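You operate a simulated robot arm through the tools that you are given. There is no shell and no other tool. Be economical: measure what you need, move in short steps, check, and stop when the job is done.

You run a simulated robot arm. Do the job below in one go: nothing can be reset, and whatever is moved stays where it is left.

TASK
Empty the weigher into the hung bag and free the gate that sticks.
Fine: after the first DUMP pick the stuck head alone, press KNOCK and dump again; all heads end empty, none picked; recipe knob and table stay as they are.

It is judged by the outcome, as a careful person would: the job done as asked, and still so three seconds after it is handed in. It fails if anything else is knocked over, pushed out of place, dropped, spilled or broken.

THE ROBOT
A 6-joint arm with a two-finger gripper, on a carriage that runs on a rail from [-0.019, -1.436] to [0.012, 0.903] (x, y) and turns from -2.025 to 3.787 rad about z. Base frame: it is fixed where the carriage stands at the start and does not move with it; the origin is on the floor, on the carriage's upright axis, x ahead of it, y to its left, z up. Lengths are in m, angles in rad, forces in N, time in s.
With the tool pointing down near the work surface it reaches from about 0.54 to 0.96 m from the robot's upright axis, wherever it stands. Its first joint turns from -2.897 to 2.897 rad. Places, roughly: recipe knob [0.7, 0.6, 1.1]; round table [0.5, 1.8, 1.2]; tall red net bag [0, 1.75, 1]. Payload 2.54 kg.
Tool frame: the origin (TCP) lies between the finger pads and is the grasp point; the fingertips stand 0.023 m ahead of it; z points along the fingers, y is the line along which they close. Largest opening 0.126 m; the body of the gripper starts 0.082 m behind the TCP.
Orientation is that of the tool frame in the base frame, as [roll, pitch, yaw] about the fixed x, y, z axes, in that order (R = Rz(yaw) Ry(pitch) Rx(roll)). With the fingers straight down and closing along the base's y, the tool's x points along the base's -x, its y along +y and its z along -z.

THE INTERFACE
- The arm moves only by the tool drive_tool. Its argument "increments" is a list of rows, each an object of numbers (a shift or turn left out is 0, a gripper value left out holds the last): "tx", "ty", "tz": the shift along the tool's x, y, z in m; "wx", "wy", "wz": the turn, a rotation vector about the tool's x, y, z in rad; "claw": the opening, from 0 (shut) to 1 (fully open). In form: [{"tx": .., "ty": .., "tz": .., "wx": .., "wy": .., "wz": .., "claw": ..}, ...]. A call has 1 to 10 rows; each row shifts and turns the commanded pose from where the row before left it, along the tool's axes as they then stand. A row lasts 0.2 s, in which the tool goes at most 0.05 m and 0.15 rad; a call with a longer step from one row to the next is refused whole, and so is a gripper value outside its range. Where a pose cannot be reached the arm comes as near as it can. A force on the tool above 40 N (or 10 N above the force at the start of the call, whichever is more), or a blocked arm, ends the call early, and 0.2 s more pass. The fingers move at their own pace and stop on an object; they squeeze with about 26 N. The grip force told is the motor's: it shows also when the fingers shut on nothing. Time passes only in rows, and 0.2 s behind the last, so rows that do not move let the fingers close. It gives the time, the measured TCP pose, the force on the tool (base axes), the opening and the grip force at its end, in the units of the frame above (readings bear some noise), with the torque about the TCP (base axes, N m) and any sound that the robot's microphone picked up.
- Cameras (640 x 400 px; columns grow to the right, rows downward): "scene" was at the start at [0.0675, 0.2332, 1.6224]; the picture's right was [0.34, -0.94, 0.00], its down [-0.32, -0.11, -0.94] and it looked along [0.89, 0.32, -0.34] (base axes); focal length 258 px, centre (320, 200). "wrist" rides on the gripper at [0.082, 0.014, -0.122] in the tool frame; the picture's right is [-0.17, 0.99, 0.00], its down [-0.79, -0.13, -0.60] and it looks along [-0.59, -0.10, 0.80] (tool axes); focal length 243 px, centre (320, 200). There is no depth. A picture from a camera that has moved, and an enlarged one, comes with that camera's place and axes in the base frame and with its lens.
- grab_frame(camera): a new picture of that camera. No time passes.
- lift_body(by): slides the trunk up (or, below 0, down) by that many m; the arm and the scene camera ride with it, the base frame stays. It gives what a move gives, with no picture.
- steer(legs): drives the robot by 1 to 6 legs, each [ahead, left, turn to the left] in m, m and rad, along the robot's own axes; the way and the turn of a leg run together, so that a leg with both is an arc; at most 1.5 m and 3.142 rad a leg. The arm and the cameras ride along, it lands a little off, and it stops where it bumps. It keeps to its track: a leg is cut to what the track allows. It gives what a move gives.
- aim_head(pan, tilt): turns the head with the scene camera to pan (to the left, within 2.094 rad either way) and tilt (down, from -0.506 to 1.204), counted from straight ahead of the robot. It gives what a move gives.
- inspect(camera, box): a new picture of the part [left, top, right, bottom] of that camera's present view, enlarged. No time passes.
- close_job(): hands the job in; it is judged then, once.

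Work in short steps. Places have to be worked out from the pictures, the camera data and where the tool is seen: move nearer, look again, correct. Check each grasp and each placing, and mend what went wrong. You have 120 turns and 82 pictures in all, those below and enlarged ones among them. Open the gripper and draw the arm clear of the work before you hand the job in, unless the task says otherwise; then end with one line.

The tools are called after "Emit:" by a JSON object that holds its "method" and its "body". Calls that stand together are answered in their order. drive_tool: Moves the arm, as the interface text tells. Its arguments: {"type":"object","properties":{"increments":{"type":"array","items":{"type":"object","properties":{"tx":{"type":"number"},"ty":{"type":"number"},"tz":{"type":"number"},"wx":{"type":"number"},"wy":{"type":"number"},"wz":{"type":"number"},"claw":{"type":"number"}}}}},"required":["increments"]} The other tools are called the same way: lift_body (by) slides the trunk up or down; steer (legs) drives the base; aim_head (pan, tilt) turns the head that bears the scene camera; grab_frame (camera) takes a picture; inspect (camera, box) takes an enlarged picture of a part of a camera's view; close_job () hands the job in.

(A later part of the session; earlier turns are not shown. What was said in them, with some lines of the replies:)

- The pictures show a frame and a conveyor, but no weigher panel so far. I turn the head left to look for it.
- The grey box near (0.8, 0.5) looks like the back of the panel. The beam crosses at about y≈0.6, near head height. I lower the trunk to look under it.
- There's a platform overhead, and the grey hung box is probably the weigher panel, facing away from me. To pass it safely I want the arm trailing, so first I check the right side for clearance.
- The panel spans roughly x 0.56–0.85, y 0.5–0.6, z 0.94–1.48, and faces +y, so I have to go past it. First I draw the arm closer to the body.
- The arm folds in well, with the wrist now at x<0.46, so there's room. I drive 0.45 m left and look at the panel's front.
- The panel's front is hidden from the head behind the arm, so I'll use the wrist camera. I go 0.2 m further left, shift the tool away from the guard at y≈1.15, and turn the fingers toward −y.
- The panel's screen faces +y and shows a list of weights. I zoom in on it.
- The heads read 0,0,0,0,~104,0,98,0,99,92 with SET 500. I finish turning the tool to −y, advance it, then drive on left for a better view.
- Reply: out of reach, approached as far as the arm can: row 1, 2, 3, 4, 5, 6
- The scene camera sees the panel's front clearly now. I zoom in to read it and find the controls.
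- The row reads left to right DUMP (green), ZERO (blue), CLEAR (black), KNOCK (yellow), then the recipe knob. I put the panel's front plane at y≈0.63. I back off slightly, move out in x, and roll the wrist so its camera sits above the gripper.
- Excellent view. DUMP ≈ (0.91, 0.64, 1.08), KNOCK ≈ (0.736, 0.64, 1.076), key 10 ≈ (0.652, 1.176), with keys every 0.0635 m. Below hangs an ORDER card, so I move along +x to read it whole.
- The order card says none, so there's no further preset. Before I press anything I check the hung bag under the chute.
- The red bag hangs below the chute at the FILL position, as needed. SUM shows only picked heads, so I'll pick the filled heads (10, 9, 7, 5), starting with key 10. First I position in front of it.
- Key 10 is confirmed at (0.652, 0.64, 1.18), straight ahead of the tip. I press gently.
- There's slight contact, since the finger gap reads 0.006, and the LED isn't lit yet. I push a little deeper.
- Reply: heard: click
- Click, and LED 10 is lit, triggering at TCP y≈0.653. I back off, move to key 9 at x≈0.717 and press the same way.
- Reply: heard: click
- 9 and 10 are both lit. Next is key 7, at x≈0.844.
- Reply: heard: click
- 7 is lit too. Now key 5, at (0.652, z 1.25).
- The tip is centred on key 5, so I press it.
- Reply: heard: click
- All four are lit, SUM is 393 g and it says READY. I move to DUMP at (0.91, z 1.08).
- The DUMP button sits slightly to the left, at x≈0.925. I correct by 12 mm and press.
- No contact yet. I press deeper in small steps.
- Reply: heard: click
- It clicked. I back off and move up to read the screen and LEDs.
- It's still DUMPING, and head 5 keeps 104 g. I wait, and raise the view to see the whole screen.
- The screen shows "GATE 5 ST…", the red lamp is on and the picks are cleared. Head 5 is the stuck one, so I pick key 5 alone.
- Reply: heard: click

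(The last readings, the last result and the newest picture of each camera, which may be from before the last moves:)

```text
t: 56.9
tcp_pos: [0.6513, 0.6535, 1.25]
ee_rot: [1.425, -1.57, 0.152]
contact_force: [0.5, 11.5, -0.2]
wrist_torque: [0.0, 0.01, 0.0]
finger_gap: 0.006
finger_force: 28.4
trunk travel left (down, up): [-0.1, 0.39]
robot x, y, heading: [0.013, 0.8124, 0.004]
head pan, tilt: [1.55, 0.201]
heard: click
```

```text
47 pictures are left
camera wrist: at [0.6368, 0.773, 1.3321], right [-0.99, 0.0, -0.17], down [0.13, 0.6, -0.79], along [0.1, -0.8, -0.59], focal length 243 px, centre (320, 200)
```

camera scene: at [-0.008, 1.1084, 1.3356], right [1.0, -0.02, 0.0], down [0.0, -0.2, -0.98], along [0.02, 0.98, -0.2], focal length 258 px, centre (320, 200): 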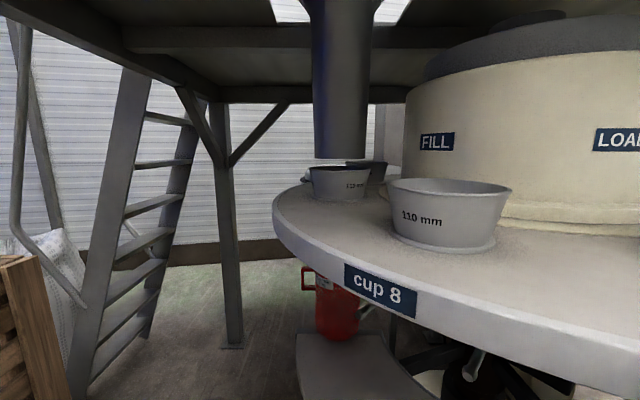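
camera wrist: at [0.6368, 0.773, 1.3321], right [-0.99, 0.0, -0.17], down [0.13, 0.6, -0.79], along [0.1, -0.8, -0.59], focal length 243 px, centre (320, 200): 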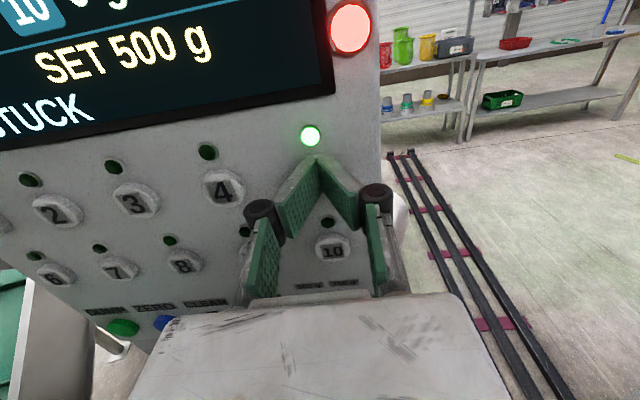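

LED 5 alone is lit. I back off and go to KNOCK, around (0.738, z 1.076).

Emit:
{"method": "drive_tool", "body": {"increments": [{"tz": -0.04}, {"tz": -0.025, "ty": -0.02}, {"ty": -0.025, "tx": -0.035}, {"ty": -0.025, "tx": -0.035}, {"ty": -0.017, "tx": -0.035}, {"tx": -0.035}, {"tx": -0.033}, {"tz": 0.02}]}}

Emit:
{"method": "grab_frame", "body": {"camera": "wrist"}}

```text
t: 58.7
tcp_pos: [0.7387, 0.696, 1.0774]
ee_rot: [-2.371, -1.57, -2.339]
contact_force: [0.1, 0.8, -0.9]
wrist_torque: [0.0, -0.03, -0.03]
finger_gap: 0.0
finger_force: 28.5
trunk travel left (down, up): [-0.1, 0.39]
robot x, y, heading: [0.0088, 0.8136, 0.004]
head pan, tilt: [1.55, 0.201]
```

```text
46 pictures are left
camera wrist: at [0.7243, 0.8168, 1.1599], right [-0.99, 0.0, -0.17], down [0.13, 0.6, -0.79], along [0.1, -0.8, -0.59], focal length 243 px, centre (320, 200)
```

wrist: 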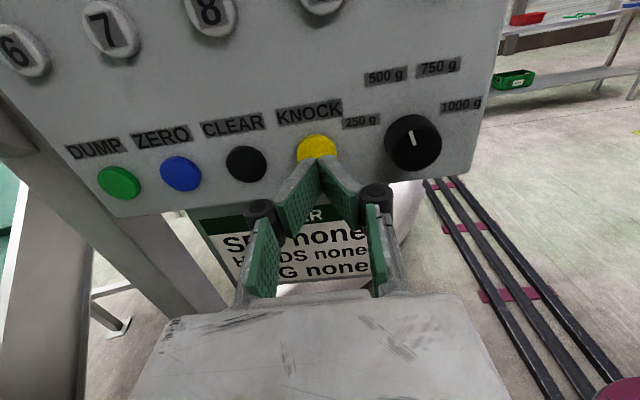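

Well aligned with KNOCK and clear of the knob. I press it.

Emit:
{"method": "drive_tool", "body": {"increments": [{"tz": 0.03}, {"tz": 0.008}, {"tz": 0.004}, {"tz": 0.003}, {"tz": 0.002}]}}

Emit:
{"method": "drive_tool", "body": {"increments": [{"tz": -0.04}, {"tz": -0.03}, {"tx": 0.04, "ty": -0.01}, {"tx": 0.04, "ty": -0.01}, {"tx": 0.04}, {"tx": 0.04}, {"tx": 0.04}, {"tx": 0.04}, {}]}}

Emit:
{"method": "grab_frame", "body": {"camera": "wrist"}}

```text
t: 59.9
tcp_pos: [0.7378, 0.6522, 1.0748]
ee_rot: [-2.118, -1.57, -2.592]
contact_force: [-3.7, 11.0, -3.3]
wrist_torque: [0.11, 0.01, -0.14]
finger_gap: 0.0058
finger_force: 28.4
trunk travel left (down, up): [-0.1, 0.39]
robot x, y, heading: [0.0103, 0.8104, 0.005]
head pan, tilt: [1.55, 0.201]
heard: click
```

```text
t: 61.9
tcp_pos: [0.7586, 0.7175, 1.317]
ee_rot: [-2.437, -1.569, -2.272]
contact_force: [-0.8, 0.4, 0.0]
wrist_torque: [-0.02, 0.02, 0.04]
finger_gap: 0.0
finger_force: 28.4
trunk travel left (down, up): [-0.1, 0.39]
robot x, y, heading: [0.0106, 0.8161, 0.007]
head pan, tilt: [1.55, 0.201]
```

```text
45 pictures are left
camera wrist: at [0.7449, 0.8381, 1.4], right [-0.99, 0.0, -0.17], down [0.13, 0.6, -0.79], along [0.1, -0.8, -0.59], focal length 243 px, centre (320, 200)
```

wrist: 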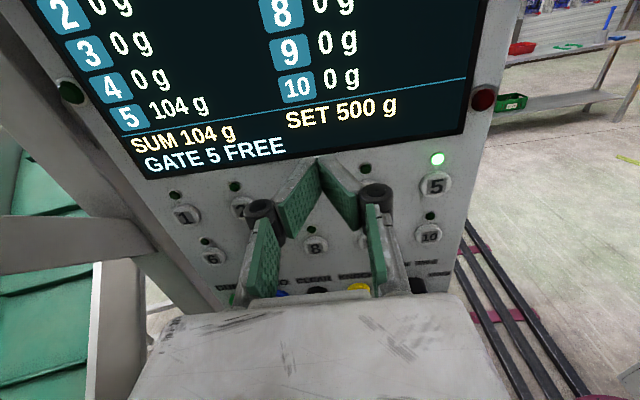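

The screen reads GATE 5 FREE, with 5 still picked and SUM 104. I go to DUMP (0.925, z 1.079) and press again.

Emit:
{"method": "drive_tool", "body": {"increments": [{"ty": -0.025, "tx": -0.04}, {"ty": -0.025, "tx": -0.04}, {"ty": -0.025, "tx": -0.04}, {"ty": -0.025, "tx": -0.04}, {"ty": -0.025, "tx": -0.04}, {"ty": -0.025, "tx": -0.038}, {"ty": -0.017}, {"tz": 0.03}, {"tz": 0.02}]}}

Emit:
{"method": "grab_frame", "body": {"camera": "wrist"}}

```text
t: 63.9
tcp_pos: [0.9243, 0.6693, 1.0763]
ee_rot: [-2.492, -1.57, -2.217]
contact_force: [0.5, 0.2, -1.3]
wrist_torque: [-0.01, 0.03, 0.04]
finger_gap: 0.0001
finger_force: 28.6
trunk travel left (down, up): [-0.1, 0.39]
robot x, y, heading: [0.0148, 0.813, 0.002]
head pan, tilt: [1.55, 0.201]
```

```text
44 pictures are left
camera wrist: at [0.9115, 0.7895, 1.1594], right [-0.99, 0.0, -0.17], down [0.13, 0.6, -0.79], along [0.1, -0.8, -0.59], focal length 243 px, centre (320, 200)
```

wrist: 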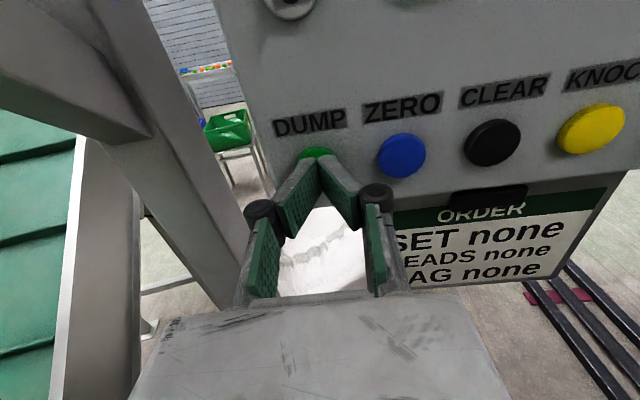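

Aligned with DUMP, so I press, then retreat and read the screen.

Emit:
{"method": "drive_tool", "body": {"increments": [{"tz": 0.01}, {"tz": 0.004}, {"tz": 0.003}, {"tz": 0.003}]}}

Emit:
{"method": "drive_tool", "body": {"increments": [{"tz": -0.04}, {"tz": -0.035, "tx": 0.02}, {"ty": 0.025, "tx": 0.04}, {"ty": 0.025, "tx": 0.04}, {"ty": 0.025, "tx": 0.04}, {"ty": 0.025, "tx": 0.04}, {"ty": 0.025, "tx": 0.04}, {"ty": 0.025, "tx": 0.04}, {"tx": 0.04}]}}

Emit:
{"method": "drive_tool", "body": {"increments": [{}, {}, {}, {}, {}, {}, {}, {}, {}, {}]}}

Emit:
{"method": "grab_frame", "body": {"camera": "wrist"}}

```text
t: 64.9
tcp_pos: [0.9254, 0.6505, 1.0789]
ee_rot: [-2.514, -1.57, -2.196]
contact_force: [-0.3, 6.1, -2.3]
wrist_torque: [0.08, -0.01, -0.04]
finger_gap: 0.0061
finger_force: 28.0
trunk travel left (down, up): [-0.1, 0.39]
robot x, y, heading: [0.0093, 0.8141, 0.006]
head pan, tilt: [1.55, 0.201]
heard: click
```

```text
t: 66.9
tcp_pos: [0.7731, 0.7222, 1.3817]
ee_rot: [-2.293, -1.569, -2.418]
contact_force: [-0.5, -0.3, -0.3]
wrist_torque: [0.0, 0.01, 0.04]
finger_gap: 0.0
finger_force: 28.5
trunk travel left (down, up): [-0.1, 0.39]
robot x, y, heading: [0.0128, 0.8144, -0.002]
head pan, tilt: [1.55, 0.201]
```

```text
t: 69.1
tcp_pos: [0.7747, 0.7207, 1.3801]
ee_rot: [-2.486, -1.569, -2.224]
contact_force: [0.3, -0.1, 0.4]
wrist_torque: [-0.04, -0.02, -0.04]
finger_gap: 0.0001
finger_force: 28.4
trunk travel left (down, up): [-0.1, 0.39]
robot x, y, heading: [0.0114, 0.8179, 0.001]
head pan, tilt: [1.55, 0.201]
```

```text
43 pictures are left
camera wrist: at [0.761, 0.8415, 1.4639], right [-0.99, 0.0, -0.17], down [0.13, 0.6, -0.79], along [0.1, -0.8, -0.59], focal length 243 px, centre (320, 200)
```

wrist: 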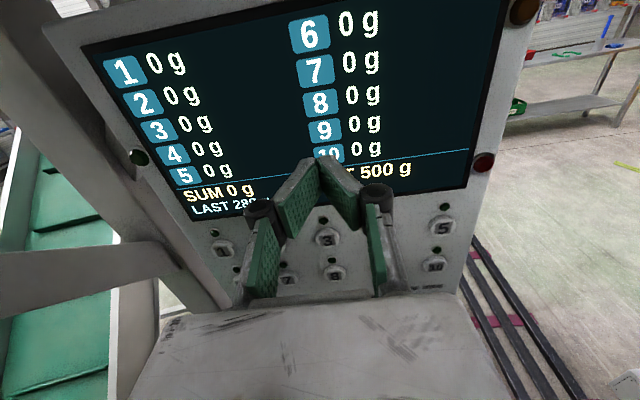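

All heads read 0 and no LEDs are lit. I move aside and open the gripper to check the status line, knob and LEDs.

Emit:
{"method": "drive_tool", "body": {"increments": [{"ty": 0.04}, {"ty": 0.04}, {"ty": 0.04, "tx": -0.04, "claw": 0.3}, {"tx": -0.04}, {}, {}, {}]}}

Emit:
{"method": "grab_frame", "body": {"camera": "wrist"}}

Emit:
{"method": "aim_head", "body": {"pan": 1.55, "tilt": 0.35}}

Emit:
{"method": "grab_frame", "body": {"camera": "scene"}}

```text
refused: row 3 steps farther than a row can; nothing moved
```

```text
42 pictures are left
camera wrist: at [0.761, 0.8415, 1.4639], right [-0.99, 0.0, -0.17], down [0.13, 0.6, -0.79], along [0.1, -0.8, -0.59], focal length 243 px, centre (320, 200)
```

wrist: 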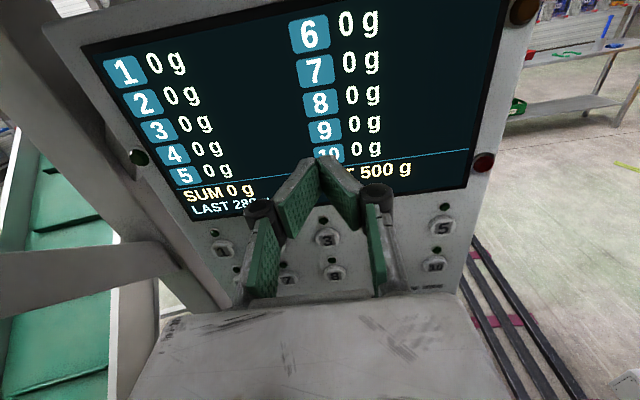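

```text
t: 69.8
tcp_pos: [0.7746, 0.7204, 1.3801]
ee_rot: [-2.471, -1.568, -2.238]
contact_force: [-0.2, -0.1, -0.5]
wrist_torque: [0.01, 0.03, -0.01]
finger_gap: 0.0
finger_force: 28.0
trunk travel left (down, up): [-0.1, 0.39]
robot x, y, heading: [0.0103, 0.8136, 0.004]
head pan, tilt: [1.55, 0.351]
```

```text
41 pictures are left
camera scene: at [-0.0081, 1.1083, 1.3217], right [1.0, -0.02, 0.0], down [-0.01, -0.34, -0.94], along [0.02, 0.94, -0.34], focal length 258 px, centre (320, 200)
```

scene: 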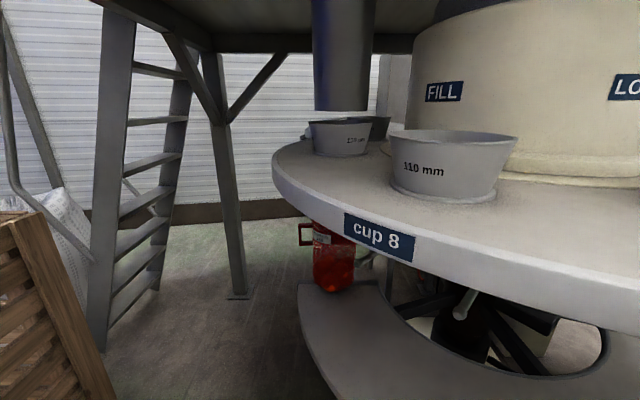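

One step was too long, so that move was refused. I redo it with shorter steps, opening the gripper and backing off slightly.

Emit:
{"method": "drive_tool", "body": {"increments": [{"ty": 0.04}, {"ty": 0.04}, {"ty": 0.04, "claw": 0.3}, {"tx": -0.04}, {"tx": -0.04}, {}]}}

Emit:
{"method": "grab_frame", "body": {"camera": "wrist"}}

Emit:
{"method": "inspect", "body": {"camera": "scene", "box": [280, 190, 400, 310]}}

```text
t: 71.2
tcp_pos: [0.6538, 0.7213, 1.2984]
ee_rot: [-2.535, -1.568, -2.174]
contact_force: [-0.5, 0.1, 0.2]
wrist_torque: [-0.01, 0.01, -0.04]
finger_gap: 0.0379
finger_force: 0.1
trunk travel left (down, up): [-0.1, 0.39]
robot x, y, heading: [0.0087, 0.8161, 0.006]
head pan, tilt: [1.55, 0.351]
```

```text
40 pictures are left
camera wrist: at [0.6396, 0.842, 1.3813], right [-0.99, 0.0, -0.17], down [0.13, 0.6, -0.79], along [0.1, -0.8, -0.59], focal length 243 px, centre (320, 200)
```

wrist: 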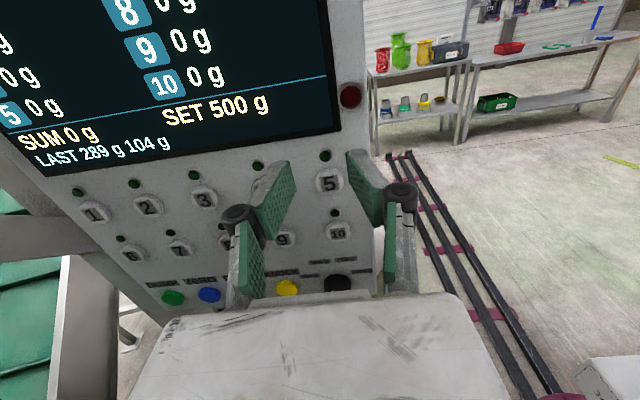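

```text
3.33 times, centred on (340, 250) of scene
camera zoom: at [-0.0079, 1.1083, 1.3216], right [1.0, -0.02, 0.0], down [-0.01, -0.34, -0.94], along [0.02, 0.94, -0.34], focal length 861 px, centre (253, 33)
```

zoom: 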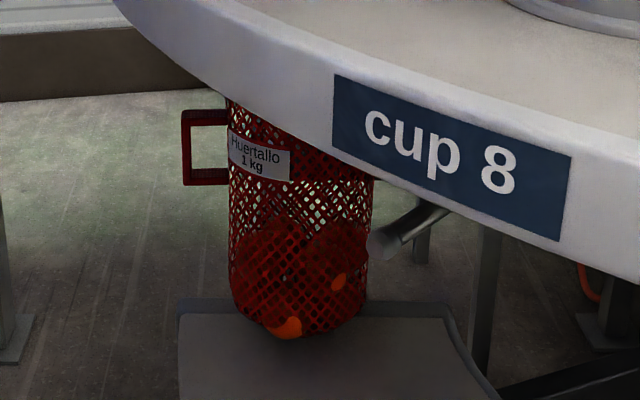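

The log reads LAST 289 g, 104 g. All heads are empty, none is picked, and the produce is in the red bag. I draw the arm clear of the panel and check the knob as I go.

Emit:
{"method": "drive_tool", "body": {"increments": [{"tz": -0.03, "claw": 1}, {"ty": 0.04}, {"ty": 0.04}, {"ty": 0.04}, {"ty": 0.03}, {}, {}]}}

Emit:
{"method": "inspect", "body": {"camera": "wrist", "box": [0, 0, 340, 330]}}

```text
t: 72.8
tcp_pos: [0.5015, 0.753, 1.2988]
ee_rot: [-2.378, -1.568, -2.332]
contact_force: [-1.1, -0.8, 0.3]
wrist_torque: [-0.02, -0.03, -0.02]
finger_gap: 0.126
finger_force: 0.0
trunk travel left (down, up): [-0.1, 0.39]
robot x, y, heading: [0.0156, 0.8125, 0.008]
head pan, tilt: [1.55, 0.351]
```

```text
1.21 times, centred on (170, 165) of wrist
camera zoom: at [0.4894, 0.8724, 1.3809], right [-0.99, 0.0, -0.17], down [0.13, 0.6, -0.79], along [0.1, -0.8, -0.59], focal length 294 px, centre (502, 242)
```

zoom: 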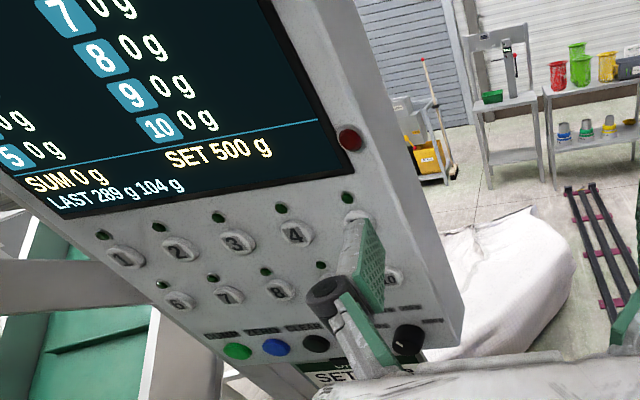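

The knob is unchanged (SET 500 g), no LEDs are lit and the arm is clear. I hand the job in.

Emit:
{"method": "close_job", "body": {}}

```text
The job is handed in.
```

The weigher is empty: the first DUMP put 289 g into the red bag, then I picked stuck head 5 alone, pressed KNOCK to free its gate, and the second DUMP dropped its 104 g. All heads read 0 g, none is picked, and the recipe knob and table were left as they were.
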